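You operate a simulated robot arm through the tools that you are given. There is no shell and no other tool.

The job below is to be done with a simulated two-armed robot. You get a single attempt, and the scene is never put back.

JOB
Soap the red and yellow unions and shut the valve of the one that bubbles.
Fine: the other valve stays open, brush back in its cup. A coat counts when it lies all over at full strength: go over it till it gets no stronger.
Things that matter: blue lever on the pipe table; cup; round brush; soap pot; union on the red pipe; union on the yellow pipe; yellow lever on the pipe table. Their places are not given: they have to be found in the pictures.

Only the result counts: the job must be done as asked and must still hold three seconds after the hand-in. Knocking over, shifting, dropping, spilling or breaking anything else fails it.

ROBOT AND FRAMES
Two 7-joint arms with two-finger parallel grippers on one trunk that stands fixed in place. Base frame: the origin is at the foot of the trunk, x ahead of it, y to its left, z up. Units: cm, degrees, N and s.
The left shoulder is at [7, 18.8, 134], the right one opposite. With the tool pointing down near the work surface each hand reaches from about 16 to 76 cm from the base axis, measured 20 degrees to its own side. Payload 3.91 kg a hand.
Tool frame (each hand has its own): the origin (TCP) lies between the finger pads and is the grasp point; the fingertips stand 3 cm ahead of it; z points along the fingers, y is the line along which they close. Largest opening 11 cm; finger width 2, thickness 1; the body of the gripper, 4.8 by 11.2 cm, starts 5.5 cm behind the TCP.
Orientation is that of the tool frame in the base frame, as a unit quaternion [x, y, z, w]. With the fingers straight down and closing along the base's y, the tool's x points along the base's -x, its y along +y and its z along -z.

CONTROLS
- The arms move only by the tool jog_arm. It takes "left_rows", "right_rows" or both (then of equal length, played together; a hand with none holds still); each is a list of rows, each a list of 7 numbers: the opening, from 0 (shut) to 1 (fully open), then the shift along the tool's x, y, z in units of 30 mm (1.0 is 30 mm), then the turn, a rotation vector about the tool's x, y, z in units of 4 degrees (1.0 is 4 degrees). In form: [[hand, x, y, z, ax, ay, az], ...]. A call has 1 to 20 rows; each row shifts and turns the commanded pose from where the row before left it, along the tool's axes as they then stand. A call with a number of a shift or a turn outside -1 to 1 is refused whole. A row lasts 0.2 s, in which the tool goes at most 5 cm and 8.6 degrees; a call with a longer step from one row to the next is refused whole, and so is a gripper value outside its range. Where a pose cannot be reached the arm comes as near as it can. A force on the tool above 40 N (or 10 N above the force at the start of the call, whichever is more), or a blocked arm, ends the call early, and 0.2 s more pass. Each finger travels about 7.2 cm/s and halts on what it meets, pressing with about 42 N; the grip force reading is that of the motor and also rises with nothing between the fingers. The clock runs only during rows and for 0.2 s after the last one: add rows that do not move to give the fingers time. The reply holds the time, the measured pose of the TCP, the force on the tool along the base axes, the opening and the grip force, in the units named above and with some noise, with the torque about the TCP (base axes, N m) and any sound that the robot's microphone picked up.
- Cameras (640 x 400 px; columns grow to the right, rows downward): "scene" is now at [11.71, 5.95, 156.57]; the picture's right is [0.54, -0.84, 0.00], its down [-0.51, -0.32, -0.80] and it looks along [0.67, 0.43, -0.60] (base axes); focal length 270 px, centre (320, 200). "left" rides on the left gripper at [7.2, -1.7, -10.3] in its tool frame; the picture's right is [0.23, 0.97, 0.00], its down [-0.76, 0.18, -0.62] and it looks along [-0.61, 0.14, 0.78] (tool axes); focal length 222 px, centre (320, 200). "right" rides on the right gripper at [7.2, 1.7, -10.3] in its tool frame; the picture's right is [-0.23, 0.97, 0.00], its down [-0.76, -0.18, -0.62] and it looks along [-0.61, -0.14, 0.78] (tool axes); focal length 222 px, centre (320, 200).
- camera(camera): a new picture of that camera. No time passes.
- raise_lower(by): slides the trunk up (or, below 0, down) by that many cm; the arms and the scene camera ride with it, the base frame stays. It gives what a move gives, with no picture.
- head_to(pan, tilt): turns the head with the scene camera to pan (to the left, within 86 degrees either way) and tilt (down, from -29 to 69), counted from straight ahead of the robot. It gives what a move gives.
- pixel_to_xyz(camera, pixels): there is no depth. For up to 12 entries [column, row, z] of the newest picture of that camera ("zoom" is the newest enlarged one), the place [x, y] in the base frame at which the ray of that pixel passes the height z, good to about 0.2 cm, but the place of the scene camera against the robot may be out by one fixed shift of up to 1.8 cm in any direction. No time passes.
- enlarge(camera, box): a new picture of the part [left, top, right, bottom] of that camera's present view, enlarged. No time passes.
- sign_off(): hands the job in; it is judged then, once.

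Unless the task says otherwise, let go and move clear before handing in.

The tools are called after "Call:" as name(argument=value, ...) on one line, values as JSON. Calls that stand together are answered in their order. jog_arm: Moves the arms, as the interface text tells. Its arguments: {"type":"object","properties":{"left_rows":{"type":"array"},"right_rows":{"type":"array"}},"required":[]} The other tools are called the same way: raise_lower (by) moves the trunk up or down; head_to (pan, tilt) turns the head that bears the scene camera; camera (camera) takes a picture; pixel_to_xyz (camera, pixels) gives the place at which the rays of pixels pass given heights; enlarge (camera, box) takes an enlarged picture of a part of a camera's view; sign_off () hands the job in.

At the start:

```text
time: 0.0
left_tool_pos: [36.95, 42.98, 139.1]
left_tcp_rot: [0.0, 1.0, 0.0, 0.0]
left_wrist_force: [0.0, -0.5, 0.0]
left_ft_torque: [0.0, -0.02, -0.01]
left_opening: 11.02
left_gripper_force: 0.0
right_tool_pos: [38.55, 3.43, 129.38]
right_tcp_rot: [0.0, 1.0, -0.001, 0.0]
right_wrist_force: [-0.6, -0.8, 0.3]
right_ft_torque: [0.0, 0.01, 0.05]
right_opening: 11.0
right_gripper_force: 0.1
trunk travel left (down, up): [-85.0, 9.0]
head pan, tilt (commanded): [32.4, 36.9]
```

scene: 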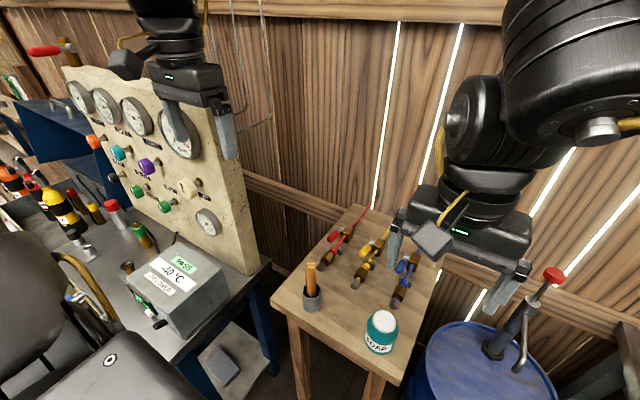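
right: 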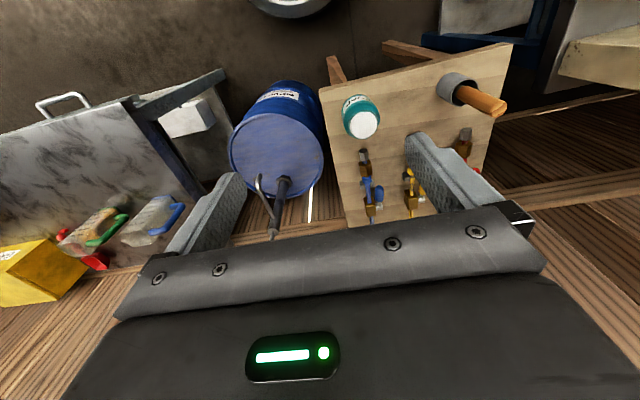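
left: 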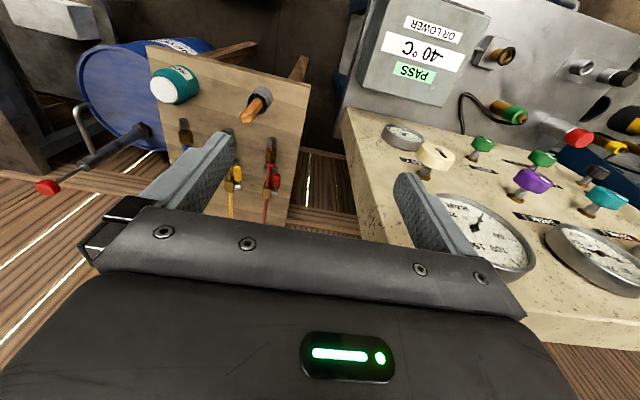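

The pipe table shows at around (360,290) in the scene picture, with the cup and brush at (312,290), the soap pot at (382,332) and three pipes at (335,245), (372,258), (405,280). I'll take enlarged views to identify things.

Call:
enlarge(camera="scene", box=[270, 195, 450, 308])

Call:
enlarge(camera="scene", box=[260, 240, 420, 370])

Call:
enlarge(camera="right", box=[320, 60, 520, 230])

Call:
enlarge(camera="left", box=[140, 50, 320, 230])

```text
3.54 times, centred on (360, 252) of scene
```

zoom: 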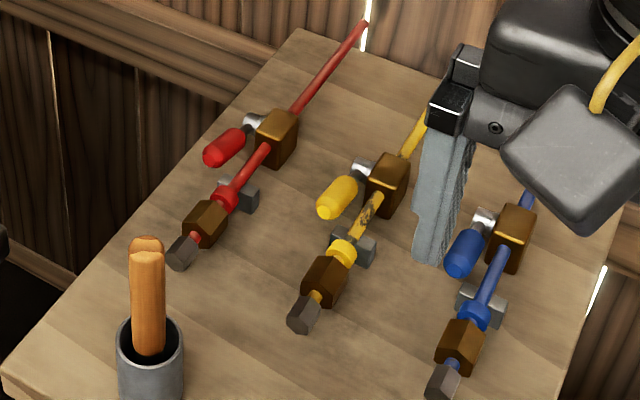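

```text
3.08 times, centred on (340, 305) of scene
```

zoom: 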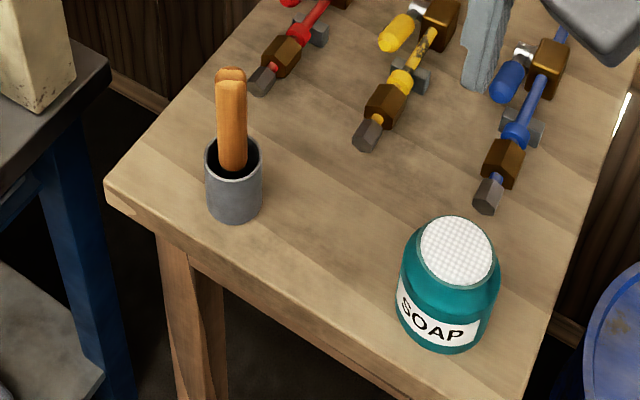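

```text
2.35 times, centred on (420, 145) of right
```

zoom: 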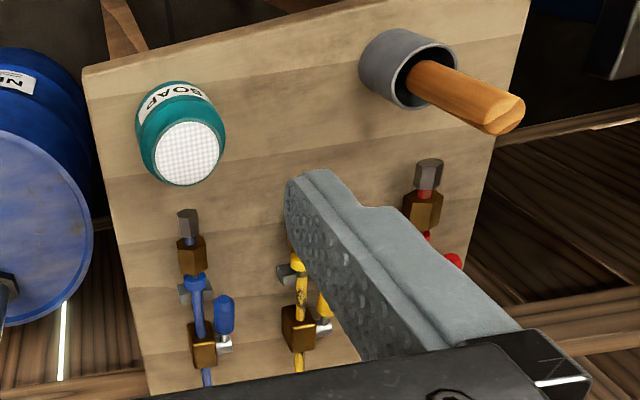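

```text
2.22 times, centred on (230, 140) of left
```

zoom: 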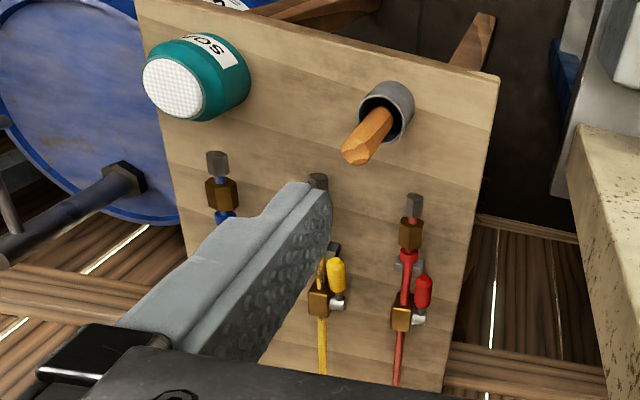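

The pipes run from the wall to capped ends near the cup; unions look to be the brown hexes near the capped ends. I'll triangulate table height from both wrist cameras using the soap lid, right (361,124) / left (168,90), and the table corners.

Call:
pixel_to_xyz(camera="right", pixels=[[361, 124, 70], [361, 124, 90], [361, 124, 110], [512, 43, 70], [512, 43, 90], [512, 43, 110], [502, 104, 70], [502, 104, 90], [502, 104, 110]])

Call:
pixel_to_xyz(camera="left", pixels=[[168, 90, 70], [168, 90, 90], [168, 90, 110], [312, 84, 70], [312, 84, 90], [312, 84, 110], [242, 114, 70], [242, 114, 90], [242, 114, 110]])

Call:
pixel_to_xyz(camera="scene", pixels=[[384, 319, 70], [384, 319, 90], [384, 319, 110], [271, 301, 70], [271, 301, 90], [271, 301, 110]])

```text
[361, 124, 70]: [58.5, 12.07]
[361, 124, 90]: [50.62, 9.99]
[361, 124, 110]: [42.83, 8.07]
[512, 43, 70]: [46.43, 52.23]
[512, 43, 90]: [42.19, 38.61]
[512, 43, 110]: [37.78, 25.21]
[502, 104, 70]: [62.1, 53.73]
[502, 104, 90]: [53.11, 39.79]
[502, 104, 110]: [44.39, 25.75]
```

```text
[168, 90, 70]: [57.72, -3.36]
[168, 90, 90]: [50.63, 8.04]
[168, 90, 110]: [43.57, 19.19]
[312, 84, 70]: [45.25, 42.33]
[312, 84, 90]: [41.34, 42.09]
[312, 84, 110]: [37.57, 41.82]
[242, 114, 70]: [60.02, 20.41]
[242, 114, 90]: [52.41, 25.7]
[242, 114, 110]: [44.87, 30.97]
```

```text
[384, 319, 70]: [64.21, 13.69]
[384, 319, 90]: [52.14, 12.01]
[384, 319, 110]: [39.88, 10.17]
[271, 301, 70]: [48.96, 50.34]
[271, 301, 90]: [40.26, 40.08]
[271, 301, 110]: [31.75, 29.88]
```

The triangulation puts the table top at about z=85, the soap top at about (49.5, 9.7, 93) and the brush tip at about (47, 29.5, 104.5). Next I'll convert the scene pixels for the unions, valves and cup at plausible heights.

Call:
pixel_to_xyz(camera="scene", pixels=[[328, 258, 88], [361, 274, 88], [400, 293, 88], [338, 234, 88], [369, 248, 88], [404, 263, 88], [312, 303, 85], [312, 290, 92], [333, 237, 90], [355, 251, 90], [391, 267, 90]])

Call:
enlarge(camera="scene", box=[310, 200, 390, 250])

Call:
enlarge(camera="scene", box=[350, 300, 414, 340])

Call:
enlarge(camera="scene", box=[310, 240, 390, 290])

```text
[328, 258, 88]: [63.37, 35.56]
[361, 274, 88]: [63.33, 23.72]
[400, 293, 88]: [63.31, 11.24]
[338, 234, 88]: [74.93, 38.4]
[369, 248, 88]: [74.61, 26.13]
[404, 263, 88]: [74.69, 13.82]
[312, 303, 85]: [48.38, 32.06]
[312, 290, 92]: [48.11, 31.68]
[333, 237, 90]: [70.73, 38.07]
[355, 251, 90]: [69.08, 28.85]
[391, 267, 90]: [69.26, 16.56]
```

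```text
8.00 times, centred on (350, 225) of scene
```

zoom: 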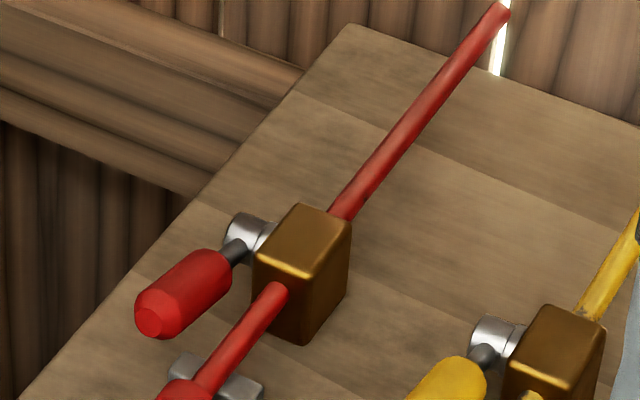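

```text
10.00 times, centred on (382, 320) of scene
```

zoom: 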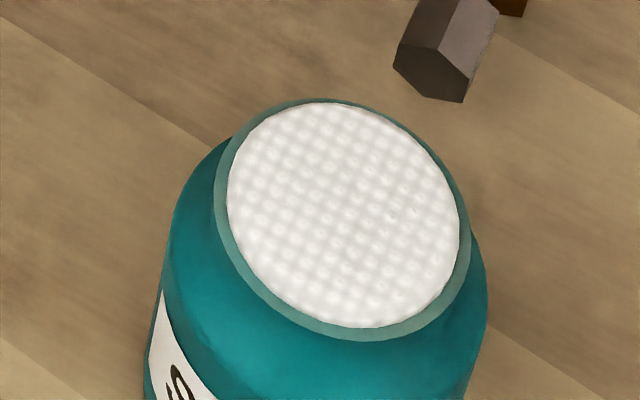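

```text
8.00 times, centred on (350, 265) of scene
```

zoom: 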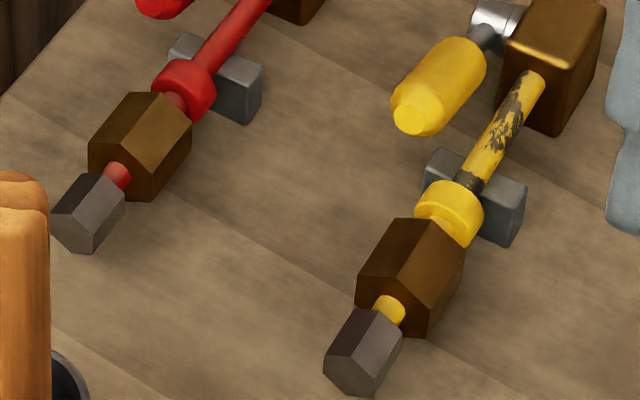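

The soap pot is open and full of foam at scene (382,320), and the levers sit on the left sides of the valve bodies. The right gripper blocks part of the view, so I'll look to the right side before moving it out of the way.

Call:
head_to(pan=-15, tilt=40)

Call:
camera(camera="scene")

```text
time: 1.1
left_tool_pos: [36.82, 42.93, 138.97]
left_tcp_rot: [0.001, 1.0, 0.0, -0.001]
left_wrist_force: [1.1, 0.9, -1.0]
left_ft_torque: [0.02, -0.03, 0.01]
left_opening: 10.99
left_gripper_force: 0.2
right_tool_pos: [38.53, 3.46, 129.33]
right_tcp_rot: [0.0, 1.0, 0.0, 0.0]
right_wrist_force: [0.1, -0.8, 0.8]
right_ft_torque: [0.04, -0.01, -0.01]
right_opening: 11.02
right_gripper_force: 0.1
trunk travel left (down, up): [-85.0, 9.0]
head pan, tilt (commanded): [-15.0, 40.0]
```

```text
taken
```

scene: 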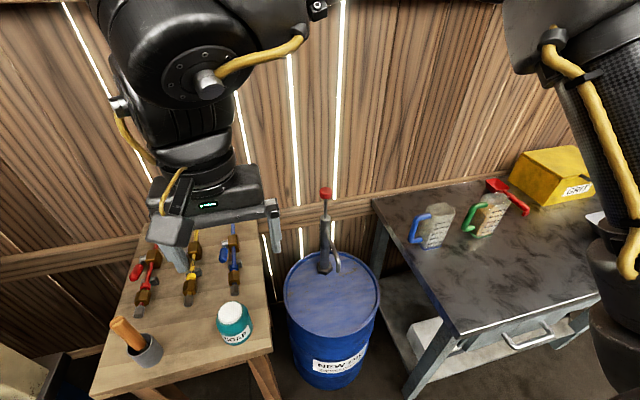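

The barrel pump's red knob (326,193) stands well forward of the right hand, and the space to the right at hand height is free. I'll move the right arm back and to the right and check.

Call:
jog_arm(right_rows=[[1, 0.3, -1, 0, 0, 0, 0], [1, 0.3, -1, 0, 0, 0, 0], [1, 0.3, -1, 0, 0, 0, 0], [1, 0.3, -1, 0, 0, 0, 0], [1, 0.3, -1, 0, 0, 0, 0], [1, 0.3, -1, 0, 0, 0, 0], [1, 0.3, -1, 0, 0, 0, 0], [1, 0.3, -1, 0, 0, 0, 0], [1, 0, -1, 0, 0, 0, 0], [1, 0, -1, 0, 0, 0, 0]])

Call:
head_to(pan=25, tilt=45)

Call:
camera(camera="scene")

```text
time: 3.4
left_tool_pos: [36.88, 42.65, 139.28]
left_tcp_rot: [0.001, 1.0, 0.002, 0.0]
left_wrist_force: [0.8, -0.9, 0.3]
left_ft_torque: [0.03, -0.01, 0.0]
left_opening: 11.0
left_gripper_force: 0.0
right_tool_pos: [31.68, -26.5, 128.95]
right_tcp_rot: [0.0, 1.0, 0.002, 0.0]
right_wrist_force: [0.1, -0.6, 0.2]
right_ft_torque: [0.06, 0.04, -0.03]
right_opening: 11.02
right_gripper_force: 0.0
right hand out of reach, approached as far as the arm can: row 8, 10
trunk travel left (down, up): [-85.0, 9.0]
head pan, tilt (commanded): [-15.0, 40.0]
```

```text
time: 4.4
left_tool_pos: [36.85, 43.21, 138.97]
left_tcp_rot: [0.0, 1.0, 0.0, -0.001]
left_wrist_force: [-0.6, -0.2, -0.8]
left_ft_torque: [0.01, 0.0, 0.0]
left_opening: 11.0
left_gripper_force: 0.1
right_tool_pos: [31.59, -25.87, 129.08]
right_tcp_rot: [0.0, 1.0, 0.0, 0.002]
right_wrist_force: [0.5, 0.5, 0.0]
right_ft_torque: [-0.04, 0.0, 0.03]
right_opening: 10.97
right_gripper_force: 0.0
trunk travel left (down, up): [-85.0, 9.0]
head pan, tilt (commanded): [25.0, 45.0]
```

```text
taken
```

scene: 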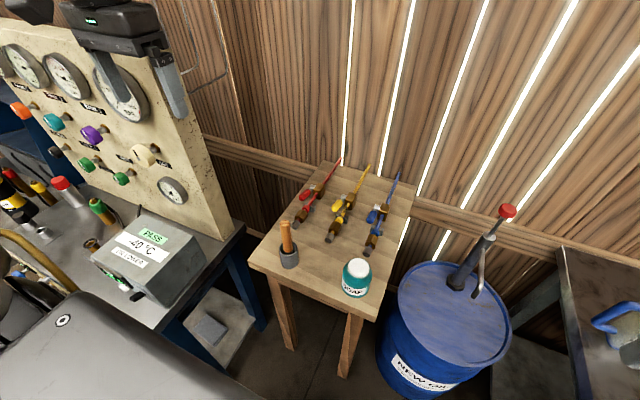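

The table is now clear to view at (335,230). I'll enlarge the table for details.

Call:
enlarge(camera="scene", box=[285, 160, 345, 198])

Call:
enlarge(camera="scene", box=[320, 165, 400, 215])

Call:
enlarge(camera="scene", box=[280, 190, 400, 265])

Call:
enlarge(camera="scene", box=[270, 210, 310, 275])

```text
10.53 times, centred on (315, 179) of scene
```

zoom: 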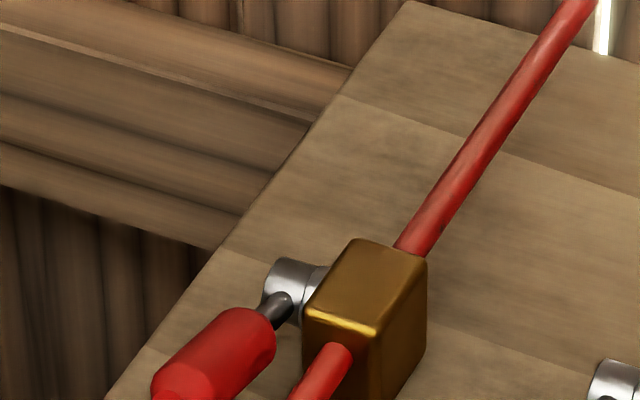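

```text
8.00 times, centred on (360, 190) of scene
```

zoom: 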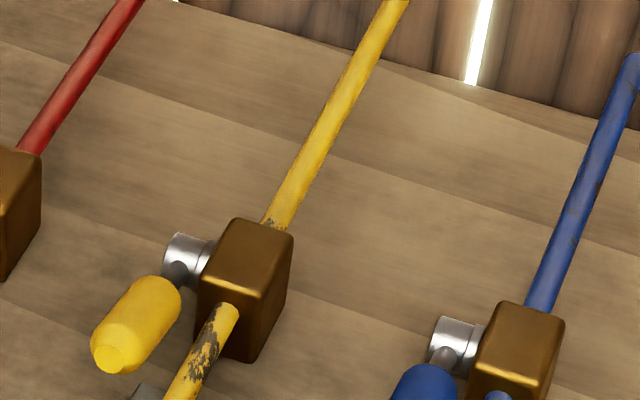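

```text
5.33 times, centred on (340, 228) of scene
```

zoom: 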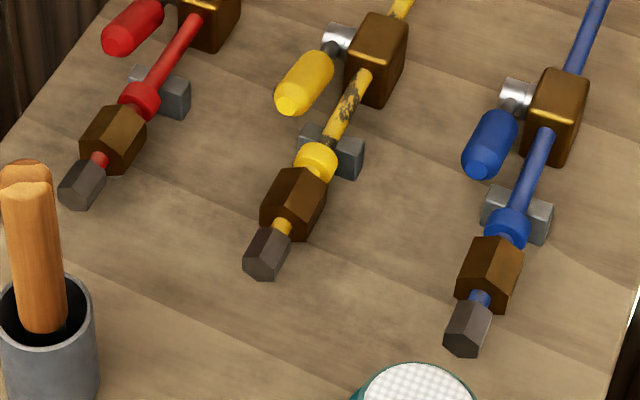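

```text
6.15 times, centred on (290, 242) of scene
```

zoom: 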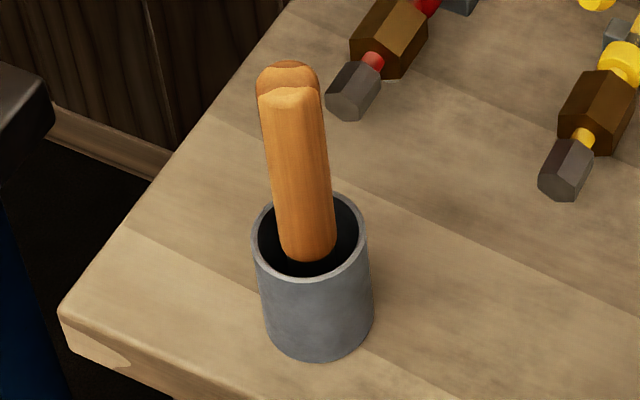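

The red, yellow and blue valves each have a side lever lying along the pipe (open), and the unions are the brown hexes near the grey caps. I'll bring the left hand over the pipes to get accurate wrist-camera views.

Call:
jog_arm(left_rows=[[1, -0.9, -0.75, 0.6, 0, 0, 0], [1, -0.9, -0.75, 0.6, 0, 0, 0], [1, -0.9, -0.75, 0.6, 0, 0, 0], [1, -0.9, -0.75, 0.6, 0, 0, 0], [1, -0.9, -0.75, 0.6, 0, 0, 0], [1, -0.9, -0.75, 0.6, 0, 0, 0], [1, -0.9, -0.5, 0.6, 0, 0, 0], [1, -0.9, 0, 0.6, 0, 0, 0]])

Call:
camera(camera="left")

Call:
camera(camera="scene")

```text
time: 6.2
left_tool_pos: [55.78, 30.31, 123.4]
left_tcp_rot: [0.0, 1.0, -0.002, 0.0]
left_wrist_force: [0.8, -0.2, -0.2]
left_ft_torque: [-0.01, 0.04, -0.02]
left_opening: 11.02
left_gripper_force: 0.0
left hand out of reach, approached as far as the arm can: row 6, 7, 8
right_tool_pos: [31.83, -26.29, 129.0]
right_tcp_rot: [0.0, 1.0, -0.001, 0.0]
right_wrist_force: [0.1, -0.2, 0.2]
right_ft_torque: [0.01, 0.0, 0.01]
right_opening: 11.0
right_gripper_force: 0.1
trunk travel left (down, up): [-85.0, 9.0]
head pan, tilt (commanded): [25.0, 45.0]
```

```text
taken
```

left: 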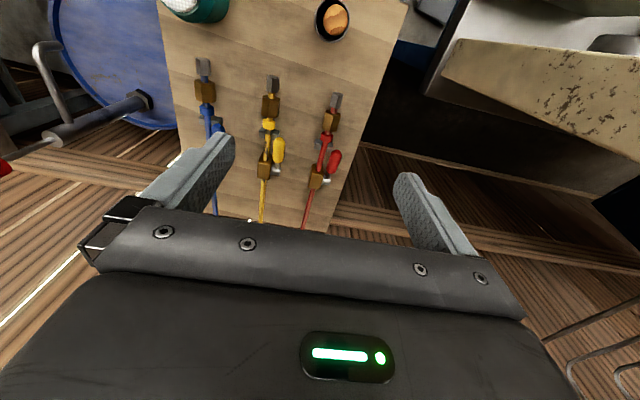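

```text
taken
```

scene: 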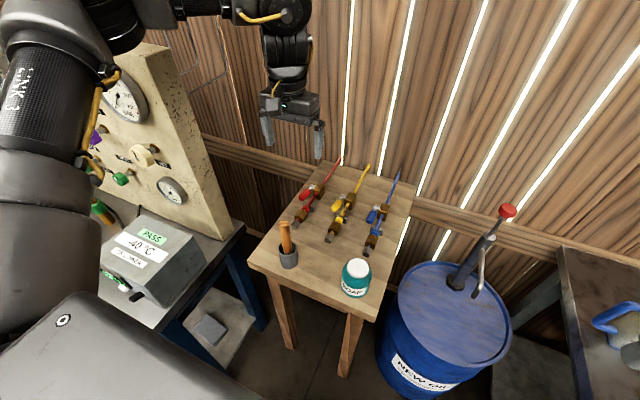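

The arm is near its reach limit at this trunk height, so lowering the trunk later will help. For now I'll enlarge the wrist view of the unions and cast rays through the key points.

Call:
enlarge(camera="left", box=[180, 50, 360, 220])

Call:
pixel_to_xyz(camera="left", pixels=[[331, 121, 85], [331, 121, 90], [271, 105, 85], [271, 105, 90], [204, 90, 85], [204, 90, 90], [333, 20, 85], [333, 20, 92], [408, 2, 85], [157, 2, 85], [335, 162, 90], [279, 151, 90]])

```text
2.35 times, centred on (270, 135) of left
```

zoom: 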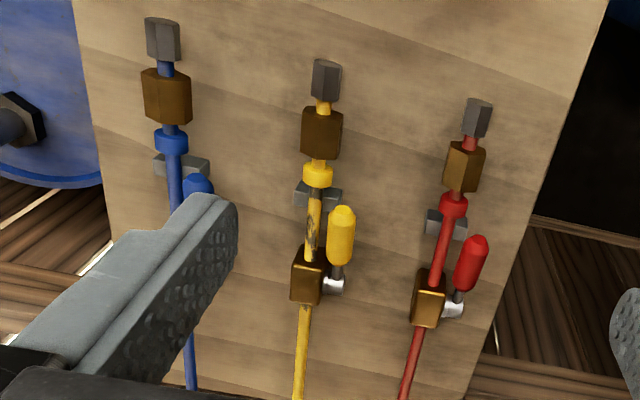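

```text
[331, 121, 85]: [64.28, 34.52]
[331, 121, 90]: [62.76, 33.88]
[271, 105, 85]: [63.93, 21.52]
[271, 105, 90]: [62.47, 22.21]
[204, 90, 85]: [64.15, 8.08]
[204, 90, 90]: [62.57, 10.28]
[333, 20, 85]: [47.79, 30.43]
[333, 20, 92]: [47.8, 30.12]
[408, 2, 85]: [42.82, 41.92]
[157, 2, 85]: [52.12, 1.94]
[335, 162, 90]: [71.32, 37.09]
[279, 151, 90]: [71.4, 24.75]
```

The unions come out at roughly red (63.3,34.1), yellow (62.9,22) near z≈88, and the cup at (47.8,30.2). Before lowering the trunk I'll check for obstacles beside the left arm.

Call:
head_to(pan=60, tilt=50)

Call:
camera(camera="scene")

Call:
camera(camera="right")

```text
time: 7.2
left_tool_pos: [55.6, 30.15, 123.35]
left_tcp_rot: [0.0, 1.0, -0.001, 0.002]
left_wrist_force: [-0.2, 0.4, -0.5]
left_ft_torque: [0.02, 0.0, -0.01]
left_opening: 11.01
left_gripper_force: 0.0
right_tool_pos: [31.66, -26.32, 129.08]
right_tcp_rot: [0.002, 1.0, 0.0, 0.0]
right_wrist_force: [0.0, 0.2, 0.5]
right_ft_torque: [-0.03, -0.01, -0.03]
right_opening: 11.01
right_gripper_force: 0.2
trunk travel left (down, up): [-85.0, 9.0]
head pan, tilt (commanded): [60.0, 50.0]
```

```text
taken
```

scene: 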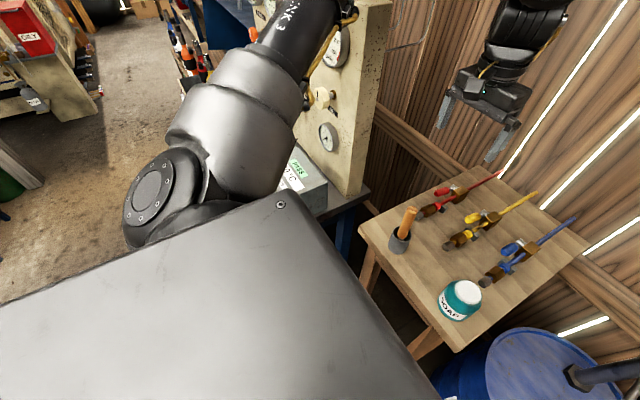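

```text
taken
```

right: 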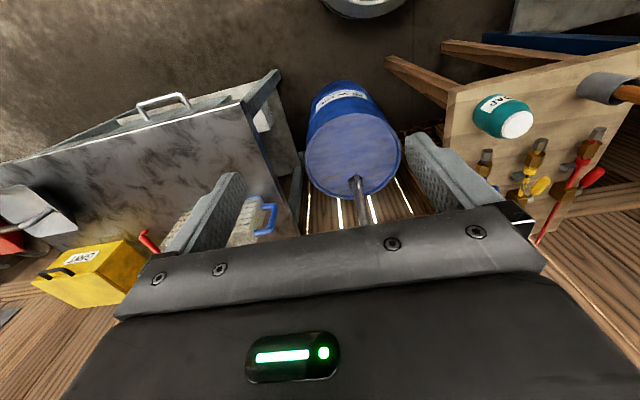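

The table is close in front and nothing blocks the arms; the pump knob works out to about (73,-15,106), well away from the right hand. I'll lower the trunk by 12 cm.

Call:
raise_lower(by=-12)

Call:
head_to(pan=28, tilt=42)

Call:
camera(camera="left")

Call:
camera(camera="scene")

```text
time: 8.7
left_tool_pos: [55.62, 29.98, 111.29]
left_tcp_rot: [0.0, 1.0, -0.001, 0.002]
left_wrist_force: [1.1, -0.6, -0.1]
left_ft_torque: [0.02, -0.02, 0.0]
left_opening: 11.05
left_gripper_force: 0.0
right_tool_pos: [31.68, -26.32, 117.03]
right_tcp_rot: [0.002, 1.0, 0.0, 0.0]
right_wrist_force: [-0.2, 0.2, -0.5]
right_ft_torque: [-0.03, -0.01, 0.0]
right_opening: 11.0
right_gripper_force: 0.1
trunk travel left (down, up): [-73.0, 21.0]
head pan, tilt (commanded): [60.0, 50.0]
```

```text
time: 9.7
left_tool_pos: [55.61, 30.05, 111.33]
left_tcp_rot: [0.0, 1.0, -0.002, 0.002]
left_wrist_force: [-0.4, -0.2, 0.3]
left_ft_torque: [0.01, 0.01, -0.01]
left_opening: 11.0
left_gripper_force: 0.2
right_tool_pos: [31.63, -26.26, 117.0]
right_tcp_rot: [0.003, 1.0, 0.0, 0.0]
right_wrist_force: [0.4, 0.4, -0.3]
right_ft_torque: [0.01, 0.0, 0.02]
right_opening: 11.02
right_gripper_force: 0.0
trunk travel left (down, up): [-73.0, 21.0]
head pan, tilt (commanded): [28.0, 42.0]
```

```text
taken
```

left: 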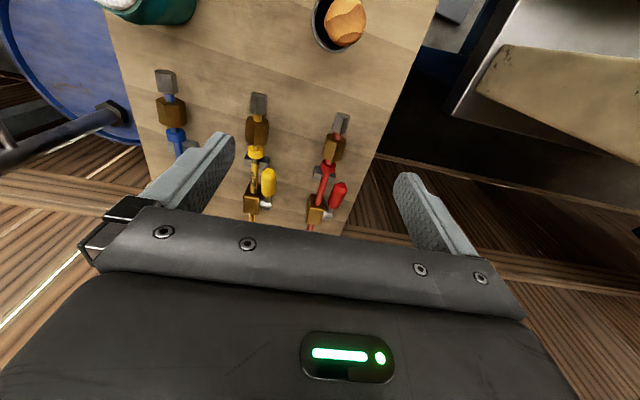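

```text
taken
```

scene: 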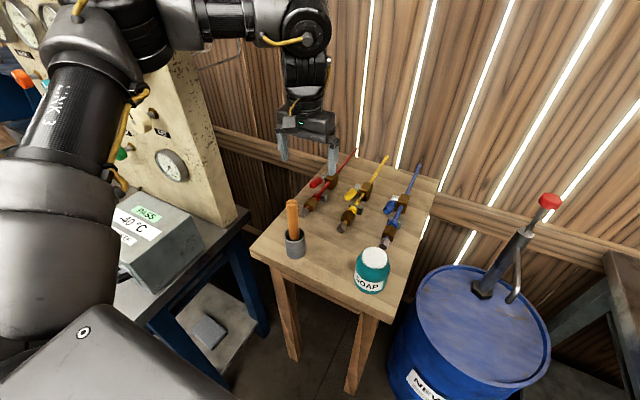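

The lower trunk keeps everything clear. I'll enlarge the wrist view for precise heights of the unions, levers and cup.

Call:
enlarge(camera="left", box=[230, 80, 360, 240])

Call:
pixel_to_xyz(camera="left", pixels=[[333, 147, 85], [333, 147, 90], [257, 131, 85], [257, 131, 90], [339, 193, 85], [339, 193, 90], [267, 181, 85], [267, 181, 90], [346, 10, 90], [346, 10, 105], [339, 22, 85], [339, 22, 95]])

Call:
enlarge(camera="left", box=[90, 0, 390, 80])

```text
2.50 times, centred on (295, 160) of left
```

zoom: 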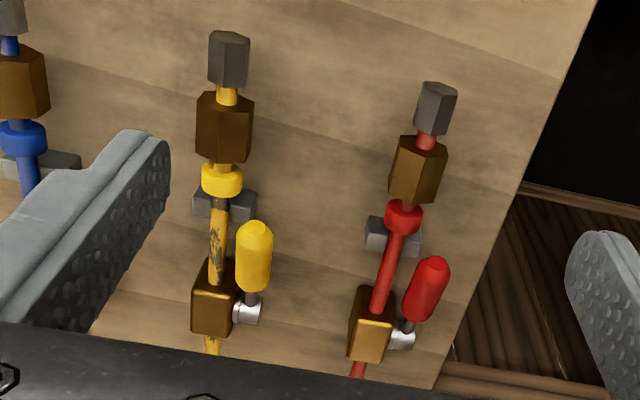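

```text
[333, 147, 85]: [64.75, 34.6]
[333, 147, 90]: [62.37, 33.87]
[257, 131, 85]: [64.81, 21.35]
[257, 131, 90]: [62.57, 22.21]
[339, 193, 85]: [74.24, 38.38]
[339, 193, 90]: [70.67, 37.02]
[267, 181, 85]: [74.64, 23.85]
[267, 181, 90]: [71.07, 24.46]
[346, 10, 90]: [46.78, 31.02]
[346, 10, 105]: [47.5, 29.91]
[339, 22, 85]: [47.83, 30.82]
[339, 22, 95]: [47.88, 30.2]
```

```text
2.13 times, centred on (240, 40) of left
```

zoom: 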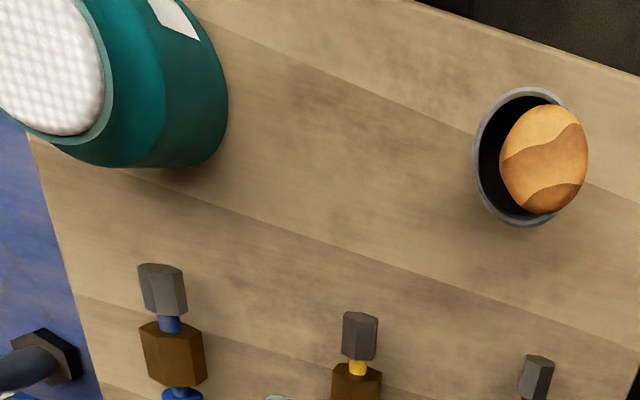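

The unions come out near z≈89 and the brush handle leans slightly in the cup. I'll pin down the handle top (zoom 545,157), the cup rim (zoom 527,157) and the soap surface.

Call:
pixel_to_xyz(camera="zoom", pixels=[[545, 157, 103], [545, 157, 105], [527, 157, 91], [527, 157, 93], [473, 157, 92], [580, 100, 92], [527, 90, 92], [527, 226, 92], [45, 65, 93], [160, 290, 89], [355, 336, 89], [537, 377, 89]])

Call:
enlarge(camera="scene", box=[270, 190, 320, 265])

Call:
enlarge(camera="scene", box=[300, 160, 380, 230])

```text
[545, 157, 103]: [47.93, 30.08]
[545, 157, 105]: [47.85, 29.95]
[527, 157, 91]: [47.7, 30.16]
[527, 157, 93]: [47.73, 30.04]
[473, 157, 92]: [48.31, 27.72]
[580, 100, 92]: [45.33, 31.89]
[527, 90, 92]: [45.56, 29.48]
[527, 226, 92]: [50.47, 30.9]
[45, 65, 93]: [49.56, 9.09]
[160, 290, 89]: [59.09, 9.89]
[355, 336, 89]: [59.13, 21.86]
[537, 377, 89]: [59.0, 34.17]
```

```text
5.33 times, centred on (295, 228) of scene
```

zoom: 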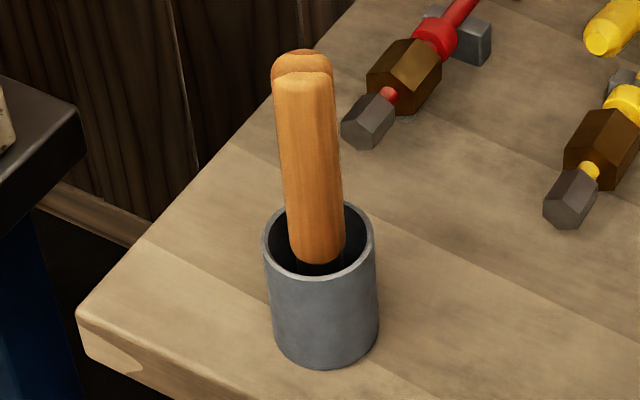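

```text
5.71 times, centred on (340, 195) of scene
```

zoom: 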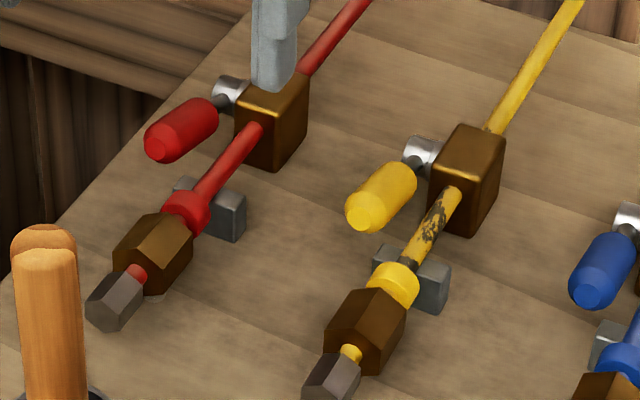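

The brush stands nearly upright at (47.9,30.0) with its top near z 104.5, and the cup rim is at about z 92. I'll move the left hand above the brush.

Call:
jog_arm(left_rows=[[1, 0.64, 0, 0, 0, 0, 0], [1, 0.64, 0, 0, 0, 0, 0], [1, 0.64, 0, 0, 0, 0, 0], [1, 0.64, 0, 0, 0, 0, 0]])

Call:
camera(camera="left")

Call:
camera(camera="scene")

```text
time: 10.7
left_tool_pos: [47.75, 30.32, 111.18]
left_tcp_rot: [-0.001, 1.0, -0.002, 0.002]
left_wrist_force: [-0.7, 0.7, -0.6]
left_ft_torque: [-0.02, -0.04, -0.03]
left_opening: 10.99
left_gripper_force: 0.0
right_tool_pos: [31.51, -26.28, 117.07]
right_tcp_rot: [0.001, 1.0, 0.0, 0.0]
right_wrist_force: [-0.5, 0.1, 0.4]
right_ft_torque: [0.01, 0.03, -0.01]
right_opening: 11.0
right_gripper_force: 0.1
trunk travel left (down, up): [-73.0, 21.0]
head pan, tilt (commanded): [28.0, 42.0]
```

```text
taken
```

left: 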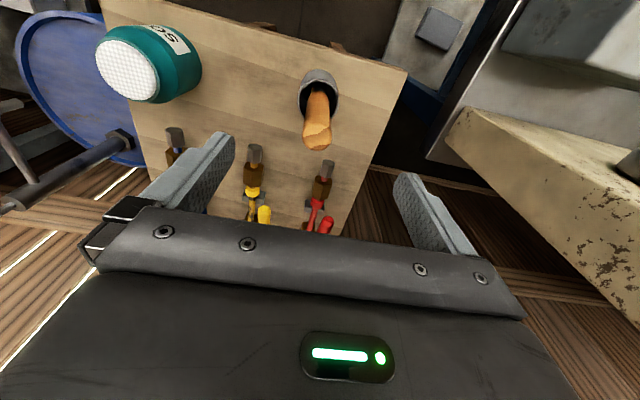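

```text
taken
```

scene: 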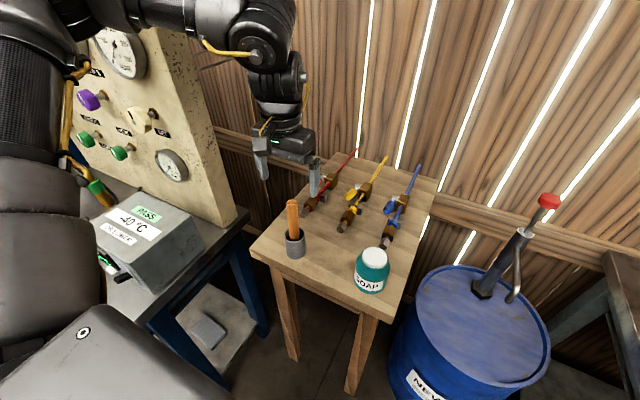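

The hand is now beside the brush, whose handle tip appears at (318,133) and cup rim at (320,90) in the wrist view. I'll check the rays at their heights.

Call:
enlarge(camera="left", box=[280, 60, 360, 160])

Call:
pixel_to_xyz(camera="left", pixels=[[317, 135, 104.5], [317, 135, 103], [317, 135, 106], [320, 90, 92], [318, 108, 97], [320, 75, 92], [302, 92, 92], [337, 92, 92]])

```text
4.00 times, centred on (320, 110) of left
```

zoom: 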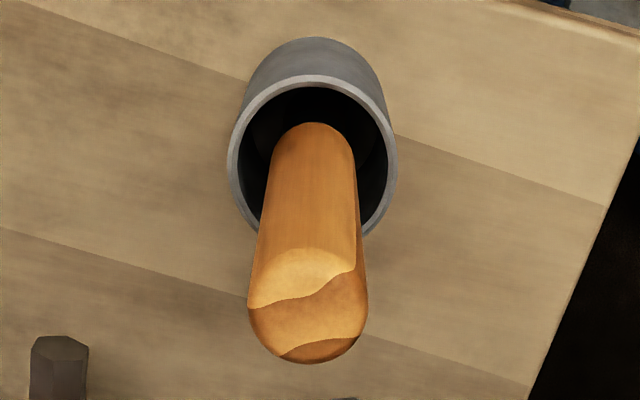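

```text
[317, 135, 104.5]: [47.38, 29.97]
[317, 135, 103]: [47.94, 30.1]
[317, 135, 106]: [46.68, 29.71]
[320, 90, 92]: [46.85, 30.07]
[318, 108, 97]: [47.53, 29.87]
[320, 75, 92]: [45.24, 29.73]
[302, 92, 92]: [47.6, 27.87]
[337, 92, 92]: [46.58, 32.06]
```

The handle sits at about (47.6,30.0), nicely between the open fingers. I'll descend to z≈100.5 and close the gripper on it.

Call:
jog_arm(left_rows=[[1, 0, -0.05, 0.9, 0, 0, 0], [1, 0, -0.05, 0.9, 0, 0, 0], [1, 0, 0, 0.9, 0, 0, 0], [1, 0, 0, 0.85, 0, 0, 0], [1, 0, 0, 0, 0, 0, 0]])

Call:
camera(camera="left")

Call:
camera(camera="scene")

```text
time: 11.9
left_tool_pos: [47.95, 29.76, 100.64]
left_tcp_rot: [0.0, 1.0, -0.001, 0.002]
left_wrist_force: [0.3, 0.5, 0.0]
left_ft_torque: [0.0, -0.02, 0.03]
left_opening: 10.99
left_gripper_force: 0.0
right_tool_pos: [31.68, -26.4, 116.95]
right_tcp_rot: [0.001, 1.0, 0.0, 0.0]
right_wrist_force: [-0.6, -0.6, -0.2]
right_ft_torque: [0.03, 0.0, 0.0]
right_opening: 11.0
right_gripper_force: 0.1
trunk travel left (down, up): [-73.0, 21.0]
head pan, tilt (commanded): [28.0, 42.0]
```

```text
taken
```

left: 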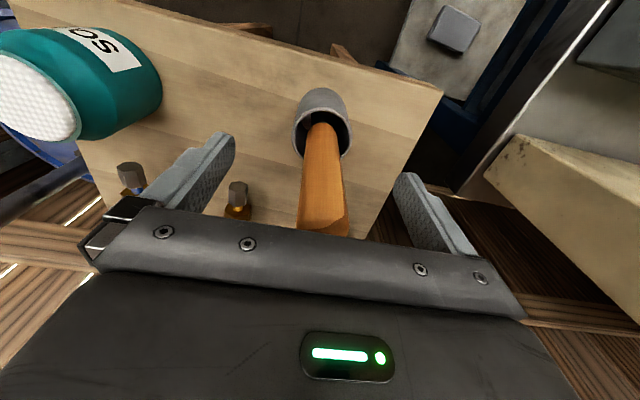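

```text
taken
```

scene: 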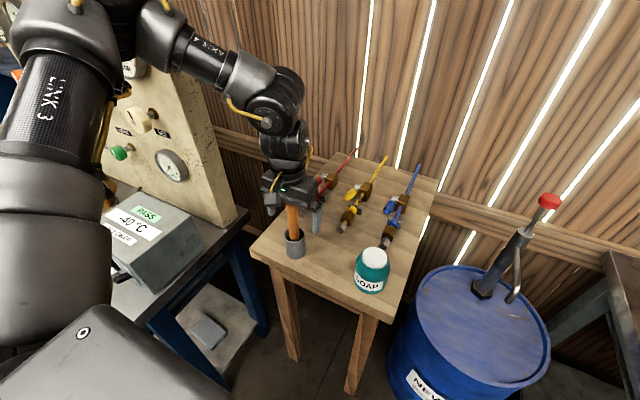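

The handle stands between the fingers (322,190 in the wrist view). I'll close the gripper on it.

Call:
jog_arm(left_rows=[[0.5, 0, 0, 0, 0, 0, 0], [0.2, 0, 0, 0, 0, 0, 0], [0, 0, 0, 0, 0, 0, 0], [0, 0, 0, 0, 0, 0, 0], [0, 0, 0, 0, 0, 0, 0], [0, 0, 0, 0, 0, 0, 0]])

Call:
camera(camera="left")

Call:
enlarge(camera="scene", box=[240, 170, 340, 270])

```text
time: 13.3
left_tool_pos: [47.7, 29.88, 100.46]
left_tcp_rot: [0.0, 1.0, -0.002, 0.002]
left_wrist_force: [0.2, 1.5, 0.6]
left_ft_torque: [-0.01, -0.01, -0.02]
left_opening: 2.46
left_gripper_force: 42.2
right_tool_pos: [31.68, -26.4, 116.9]
right_tcp_rot: [0.001, 1.0, 0.0, 0.0]
right_wrist_force: [-0.2, 0.1, 0.7]
right_ft_torque: [0.0, -0.01, -0.02]
right_opening: 11.0
right_gripper_force: 0.0
trunk travel left (down, up): [-73.0, 21.0]
head pan, tilt (commanded): [28.0, 42.0]
```

```text
taken
```

left: 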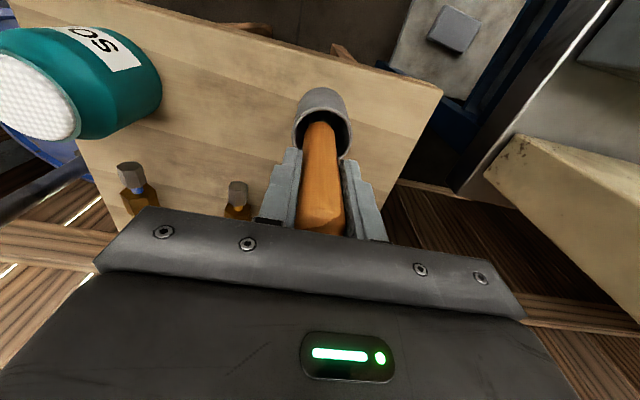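

```text
4.00 times, centred on (290, 220) of scene
```

zoom: 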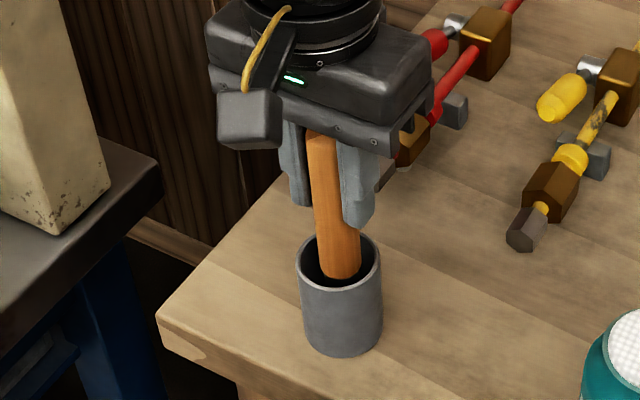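

The grip reads 2.46 cm opening at 42 N, so the handle is held. I'll lift it straight up out of the cup.

Call:
jog_arm(left_rows=[[0, 0, 0, -0.4, 0, 0, 0], [0, 0, 0, -0.7, 0, 0, 0], [0, 0, 0, -0.9, 0, 0, 0], [0, 0, 0, -0.9, 0, 0, 0], [0, 0, 0, -0.9, 0, 0, 0], [0, 0, 0, -0.7, 0, 0, 0]])

Call:
camera(camera="left")

Call:
enlarge(camera="scene", box=[240, 120, 340, 270])

Call:
camera(camera="right")

```text
time: 14.7
left_tool_pos: [47.91, 29.91, 114.17]
left_tcp_rot: [0.0, 1.0, -0.001, 0.002]
left_wrist_force: [0.2, 0.1, 0.0]
left_ft_torque: [0.0, -0.01, 0.03]
left_opening: 2.48
left_gripper_force: 42.1
right_tool_pos: [31.6, -26.29, 116.92]
right_tcp_rot: [0.002, 1.0, 0.0, 0.0]
right_wrist_force: [-0.5, 0.5, 0.2]
right_ft_torque: [-0.02, -0.01, 0.0]
right_opening: 10.98
right_gripper_force: 0.2
trunk travel left (down, up): [-73.0, 21.0]
head pan, tilt (commanded): [28.0, 42.0]
```

```text
taken
```

left: 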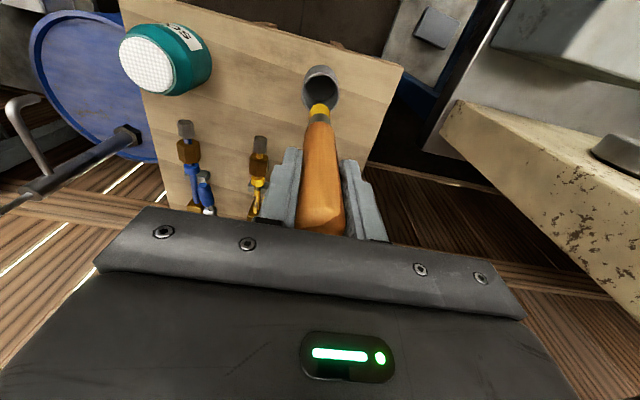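

```text
2.67 times, centred on (290, 195) of scene
```

zoom: 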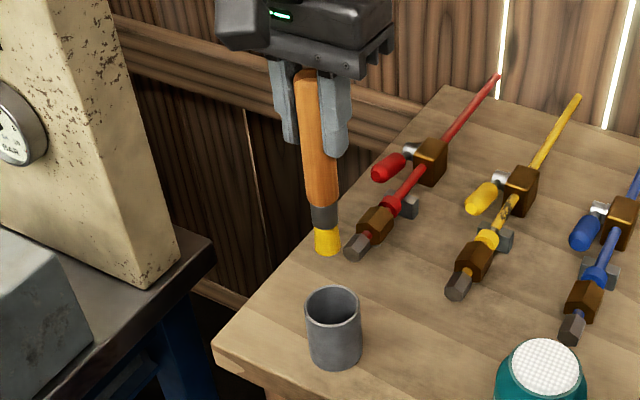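

```text
taken
```

right: 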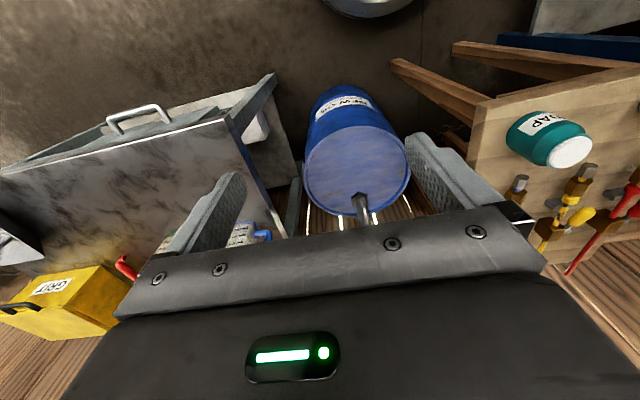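

The brush is out: handle, dark ferrule and yellow bristles ending at scene zoom (327,254). I'll measure how far the bristle tip hangs below the TCP and calibrate the scene camera against known points.

Call:
pixel_to_xyz(camera="zoom", pixels=[[327, 254, 98], [327, 254, 100], [327, 254, 102], [327, 228, 102], [327, 228, 104], [333, 304, 92], [545, 367, 93], [374, 222, 90], [474, 260, 90], [337, 156, 111]])

Call:
pixel_to_xyz(camera="left", pixels=[[320, 106, 98], [320, 106, 100], [320, 106, 102], [320, 88, 92], [148, 66, 93], [148, 66, 94]])

Call:
enlarge(camera="left", box=[270, 60, 370, 160])

```text
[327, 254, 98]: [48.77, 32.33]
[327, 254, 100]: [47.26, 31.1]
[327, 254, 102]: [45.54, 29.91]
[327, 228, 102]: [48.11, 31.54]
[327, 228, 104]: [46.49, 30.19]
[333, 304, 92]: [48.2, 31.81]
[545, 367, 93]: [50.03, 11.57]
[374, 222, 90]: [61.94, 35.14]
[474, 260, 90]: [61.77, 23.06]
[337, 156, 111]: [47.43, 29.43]
```

```text
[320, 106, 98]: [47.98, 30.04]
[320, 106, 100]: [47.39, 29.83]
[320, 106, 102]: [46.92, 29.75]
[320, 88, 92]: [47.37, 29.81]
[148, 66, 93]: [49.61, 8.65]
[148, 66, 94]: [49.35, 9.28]
```

```text
4.00 times, centred on (320, 110) of left
```

zoom: 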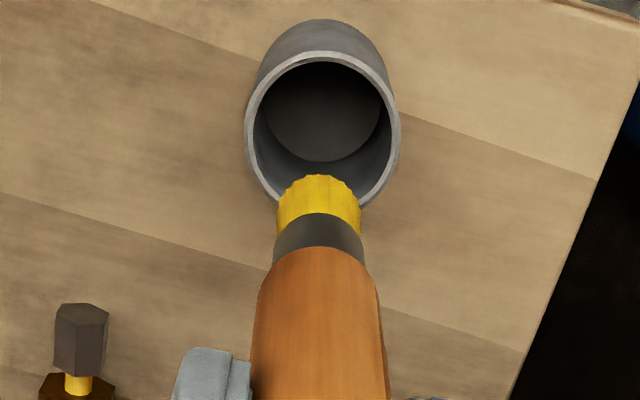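

The bristle tip hangs about 14.5 cm below the TCP, and the soap rim is near (49.5,9.1,93). I'll carry the brush over the pot at the present height.

Call:
jog_arm(left_rows=[[0, -0.07, -0.6, 0, 0, 0, 0], [0, -0.07, -0.9, 0, 0, 0, 0], [0, -0.07, -0.9, 0, 0, 0, 0], [0, -0.07, -0.9, 0, 0, 0, 0], [0, -0.07, -0.9, 0, 0, 0, 0], [0, -0.07, -0.9, 0, 0, 0, 0], [0, -0.07, -0.9, 0, 0, 0, 0], [0, -0.06, -0.9, 0, 0, 0, 0]])

Call:
camera(camera="left")

Call:
camera(camera="scene")

```text
time: 16.5
left_tool_pos: [46.12, 22.63, 114.27]
left_tcp_rot: [0.0, 1.0, -0.004, 0.003]
left_wrist_force: [0.2, -0.8, -0.1]
left_ft_torque: [-0.01, -0.03, -0.01]
left_opening: 2.49
left_gripper_force: 41.8
left hand out of reach, approached as far as the arm can: row 3, 4, 5, 6, 7, 8
right_tool_pos: [31.73, -26.36, 116.93]
right_tcp_rot: [0.001, 1.0, 0.0, 0.0]
right_wrist_force: [0.3, -0.2, 0.2]
right_ft_torque: [0.02, -0.01, -0.04]
right_opening: 10.99
right_gripper_force: 0.1
trunk travel left (down, up): [-73.0, 21.0]
head pan, tilt (commanded): [28.0, 42.0]
```

```text
taken
```

left: 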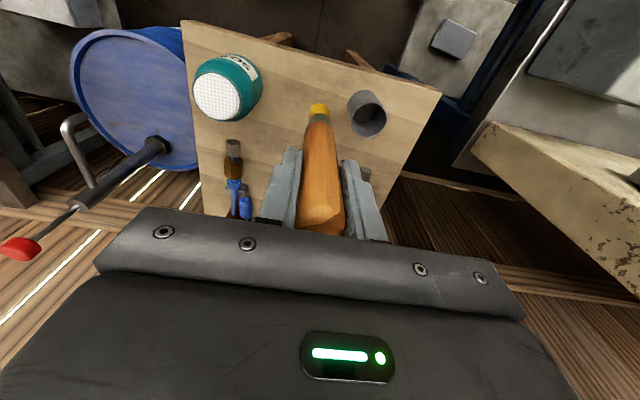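

```text
taken
```

scene: 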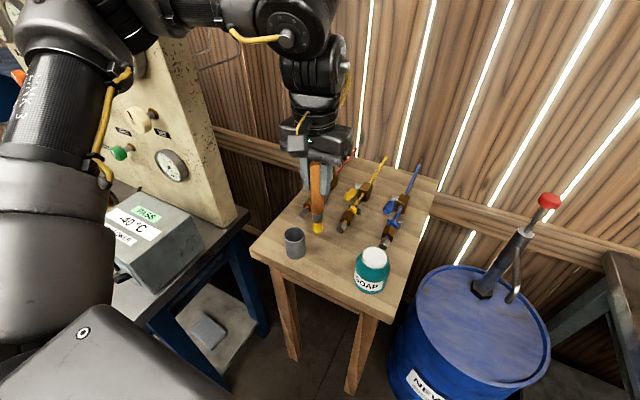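

The left arm stalled at y≈22.6 as out of reach, probably a wrist limit in this yaw, since the brush itself is still firmly held. The brush is round, so I'll yaw the tool clockwise while moving right.

Call:
jog_arm(left_rows=[[0, 0, 0, 0, 0, 0, 1], [0, 0, 0, 0, 0, 0, 1], [0, 0, -0.3, 0, 0, 0, 1], [0, 0, -0.4, 0, 0, 0, 1], [0, 0, -0.5, 0, 0, 0, 1], [0, 0, -0.5, 0, 0, 0, 1]])

Call:
camera(camera="scene")

```text
time: 17.9
left_tool_pos: [43.69, 21.87, 116.66]
left_tcp_rot: [0.209, 0.978, -0.003, 0.003]
left_wrist_force: [0.2, 0.1, 0.2]
left_ft_torque: [-0.01, -0.05, 0.0]
left_opening: 2.45
left_gripper_force: 42.2
left hand out of reach, approached as far as the arm can: row 3, 4, 5, 6
right_tool_pos: [31.58, -26.35, 117.14]
right_tcp_rot: [0.001, 1.0, 0.0, -0.001]
right_wrist_force: [-0.9, -1.3, -0.4]
right_ft_torque: [-0.01, -0.01, -0.01]
right_opening: 11.0
right_gripper_force: 0.0
trunk travel left (down, up): [-73.0, 21.0]
head pan, tilt (commanded): [28.0, 42.0]
```

```text
taken
```

scene: 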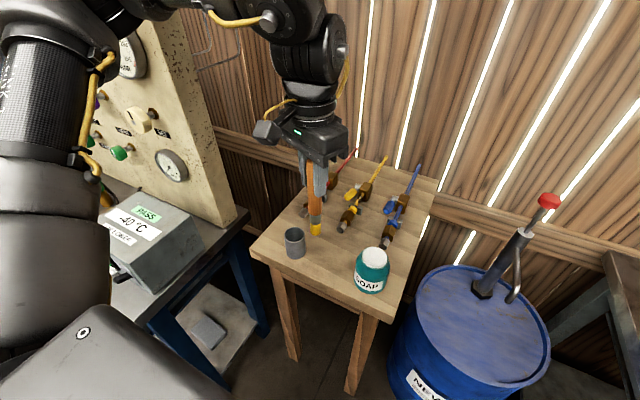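

Yawing made it worse (43.7,21.9,116.7), so the arm seems over-folded because the hand is nearly at shoulder height. I'll undo the yaw and raise the trunk to give the arm more drop.

Call:
jog_arm(left_rows=[[0, -0.2, 0.5, 0, 0, 0, -1], [0, -0.2, 0.5, 0, 0, 0, -1], [0, -0.2, 0.5, 0, 0, 0, -1], [0, -0.2, 0.3, 0, 0, 0, -1], [0, -0.2, 0, 0, 0, 0, -1], [0, -0.2, 0, 0, 0, 0, -1]])

Call:
raise_lower(by=16)

```text
time: 19.3
left_tool_pos: [49.01, 25.97, 116.67]
left_tcp_rot: [0.0, 1.0, -0.002, 0.0]
left_wrist_force: [0.3, 0.3, -1.5]
left_ft_torque: [0.03, 0.01, -0.02]
left_opening: 2.46
left_gripper_force: 42.1
right_tool_pos: [31.72, -26.25, 116.95]
right_tcp_rot: [0.002, 1.0, 0.0, -0.001]
right_wrist_force: [0.0, 0.8, -0.6]
right_ft_torque: [-0.02, 0.01, 0.0]
right_opening: 11.02
right_gripper_force: 0.1
trunk travel left (down, up): [-73.0, 21.0]
head pan, tilt (commanded): [28.0, 42.0]
```

```text
time: 21.1
left_tool_pos: [48.83, 26.07, 132.69]
left_tcp_rot: [0.0, 1.0, -0.001, 0.002]
left_wrist_force: [0.4, -0.1, 0.0]
left_ft_torque: [0.01, -0.01, -0.03]
left_opening: 2.48
left_gripper_force: 42.1
right_tool_pos: [31.82, -26.22, 132.94]
right_tcp_rot: [0.002, 1.0, 0.001, 0.0]
right_wrist_force: [-0.7, -0.4, -0.5]
right_ft_torque: [-0.02, 0.02, 0.03]
right_opening: 10.98
right_gripper_force: 0.2
trunk travel left (down, up): [-89.0, 5.0]
head pan, tilt (commanded): [28.0, 42.0]
```

The trunk is up and the hand sits at z 132.7. I'll lower the hand to about z 115 and then move right towards the pot.

Call:
jog_arm(left_rows=[[0, 0, 0, 0.9, 0, 0, 0], [0, 0, 0, 0.9, 0, 0, 0], [0, 0, 0, 0.9, 0, 0, 0], [0, 0, 0, 0.9, 0, 0, 0], [0, 0, 0, 0.9, 0, 0, 0], [0, 0, 0, 0.9, 0, 0, 0], [0, 0, -0.5, 0.3, 0, 0, 0], [0, 0, -0.8, 0, 0, 0, 0], [0, 0, -0.8, 0, 0, 0, 0], [0, 0, -0.8, 0, 0, 0, 0], [0, 0, -0.8, 0, 0, 0, 0]])

Call:
camera(camera="scene")

```text
time: 23.5
left_tool_pos: [47.18, 22.99, 118.18]
left_tcp_rot: [0.001, 1.0, -0.003, 0.001]
left_wrist_force: [0.0, 0.0, -0.6]
left_ft_torque: [0.0, -0.02, 0.0]
left_opening: 2.45
left_gripper_force: 42.2
left hand out of reach, approached as far as the arm can: row 8, 9, 10, 11
right_tool_pos: [31.61, -26.33, 133.07]
right_tcp_rot: [0.001, 1.0, 0.0, 0.001]
right_wrist_force: [-0.7, 0.4, 1.3]
right_ft_torque: [0.0, -0.01, 0.04]
right_opening: 11.03
right_gripper_force: 0.1
trunk travel left (down, up): [-89.0, 5.0]
head pan, tilt (commanded): [28.0, 42.0]
```

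```text
taken
```

scene: 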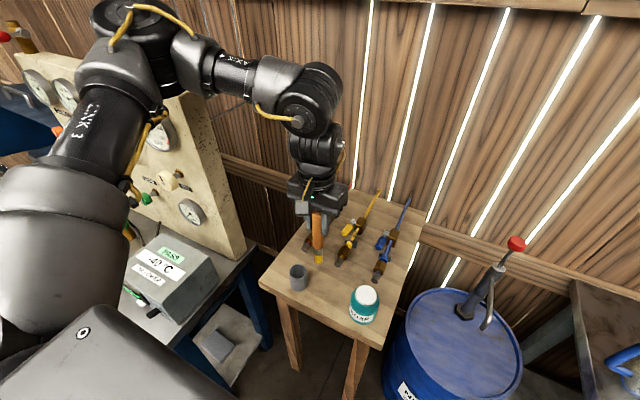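

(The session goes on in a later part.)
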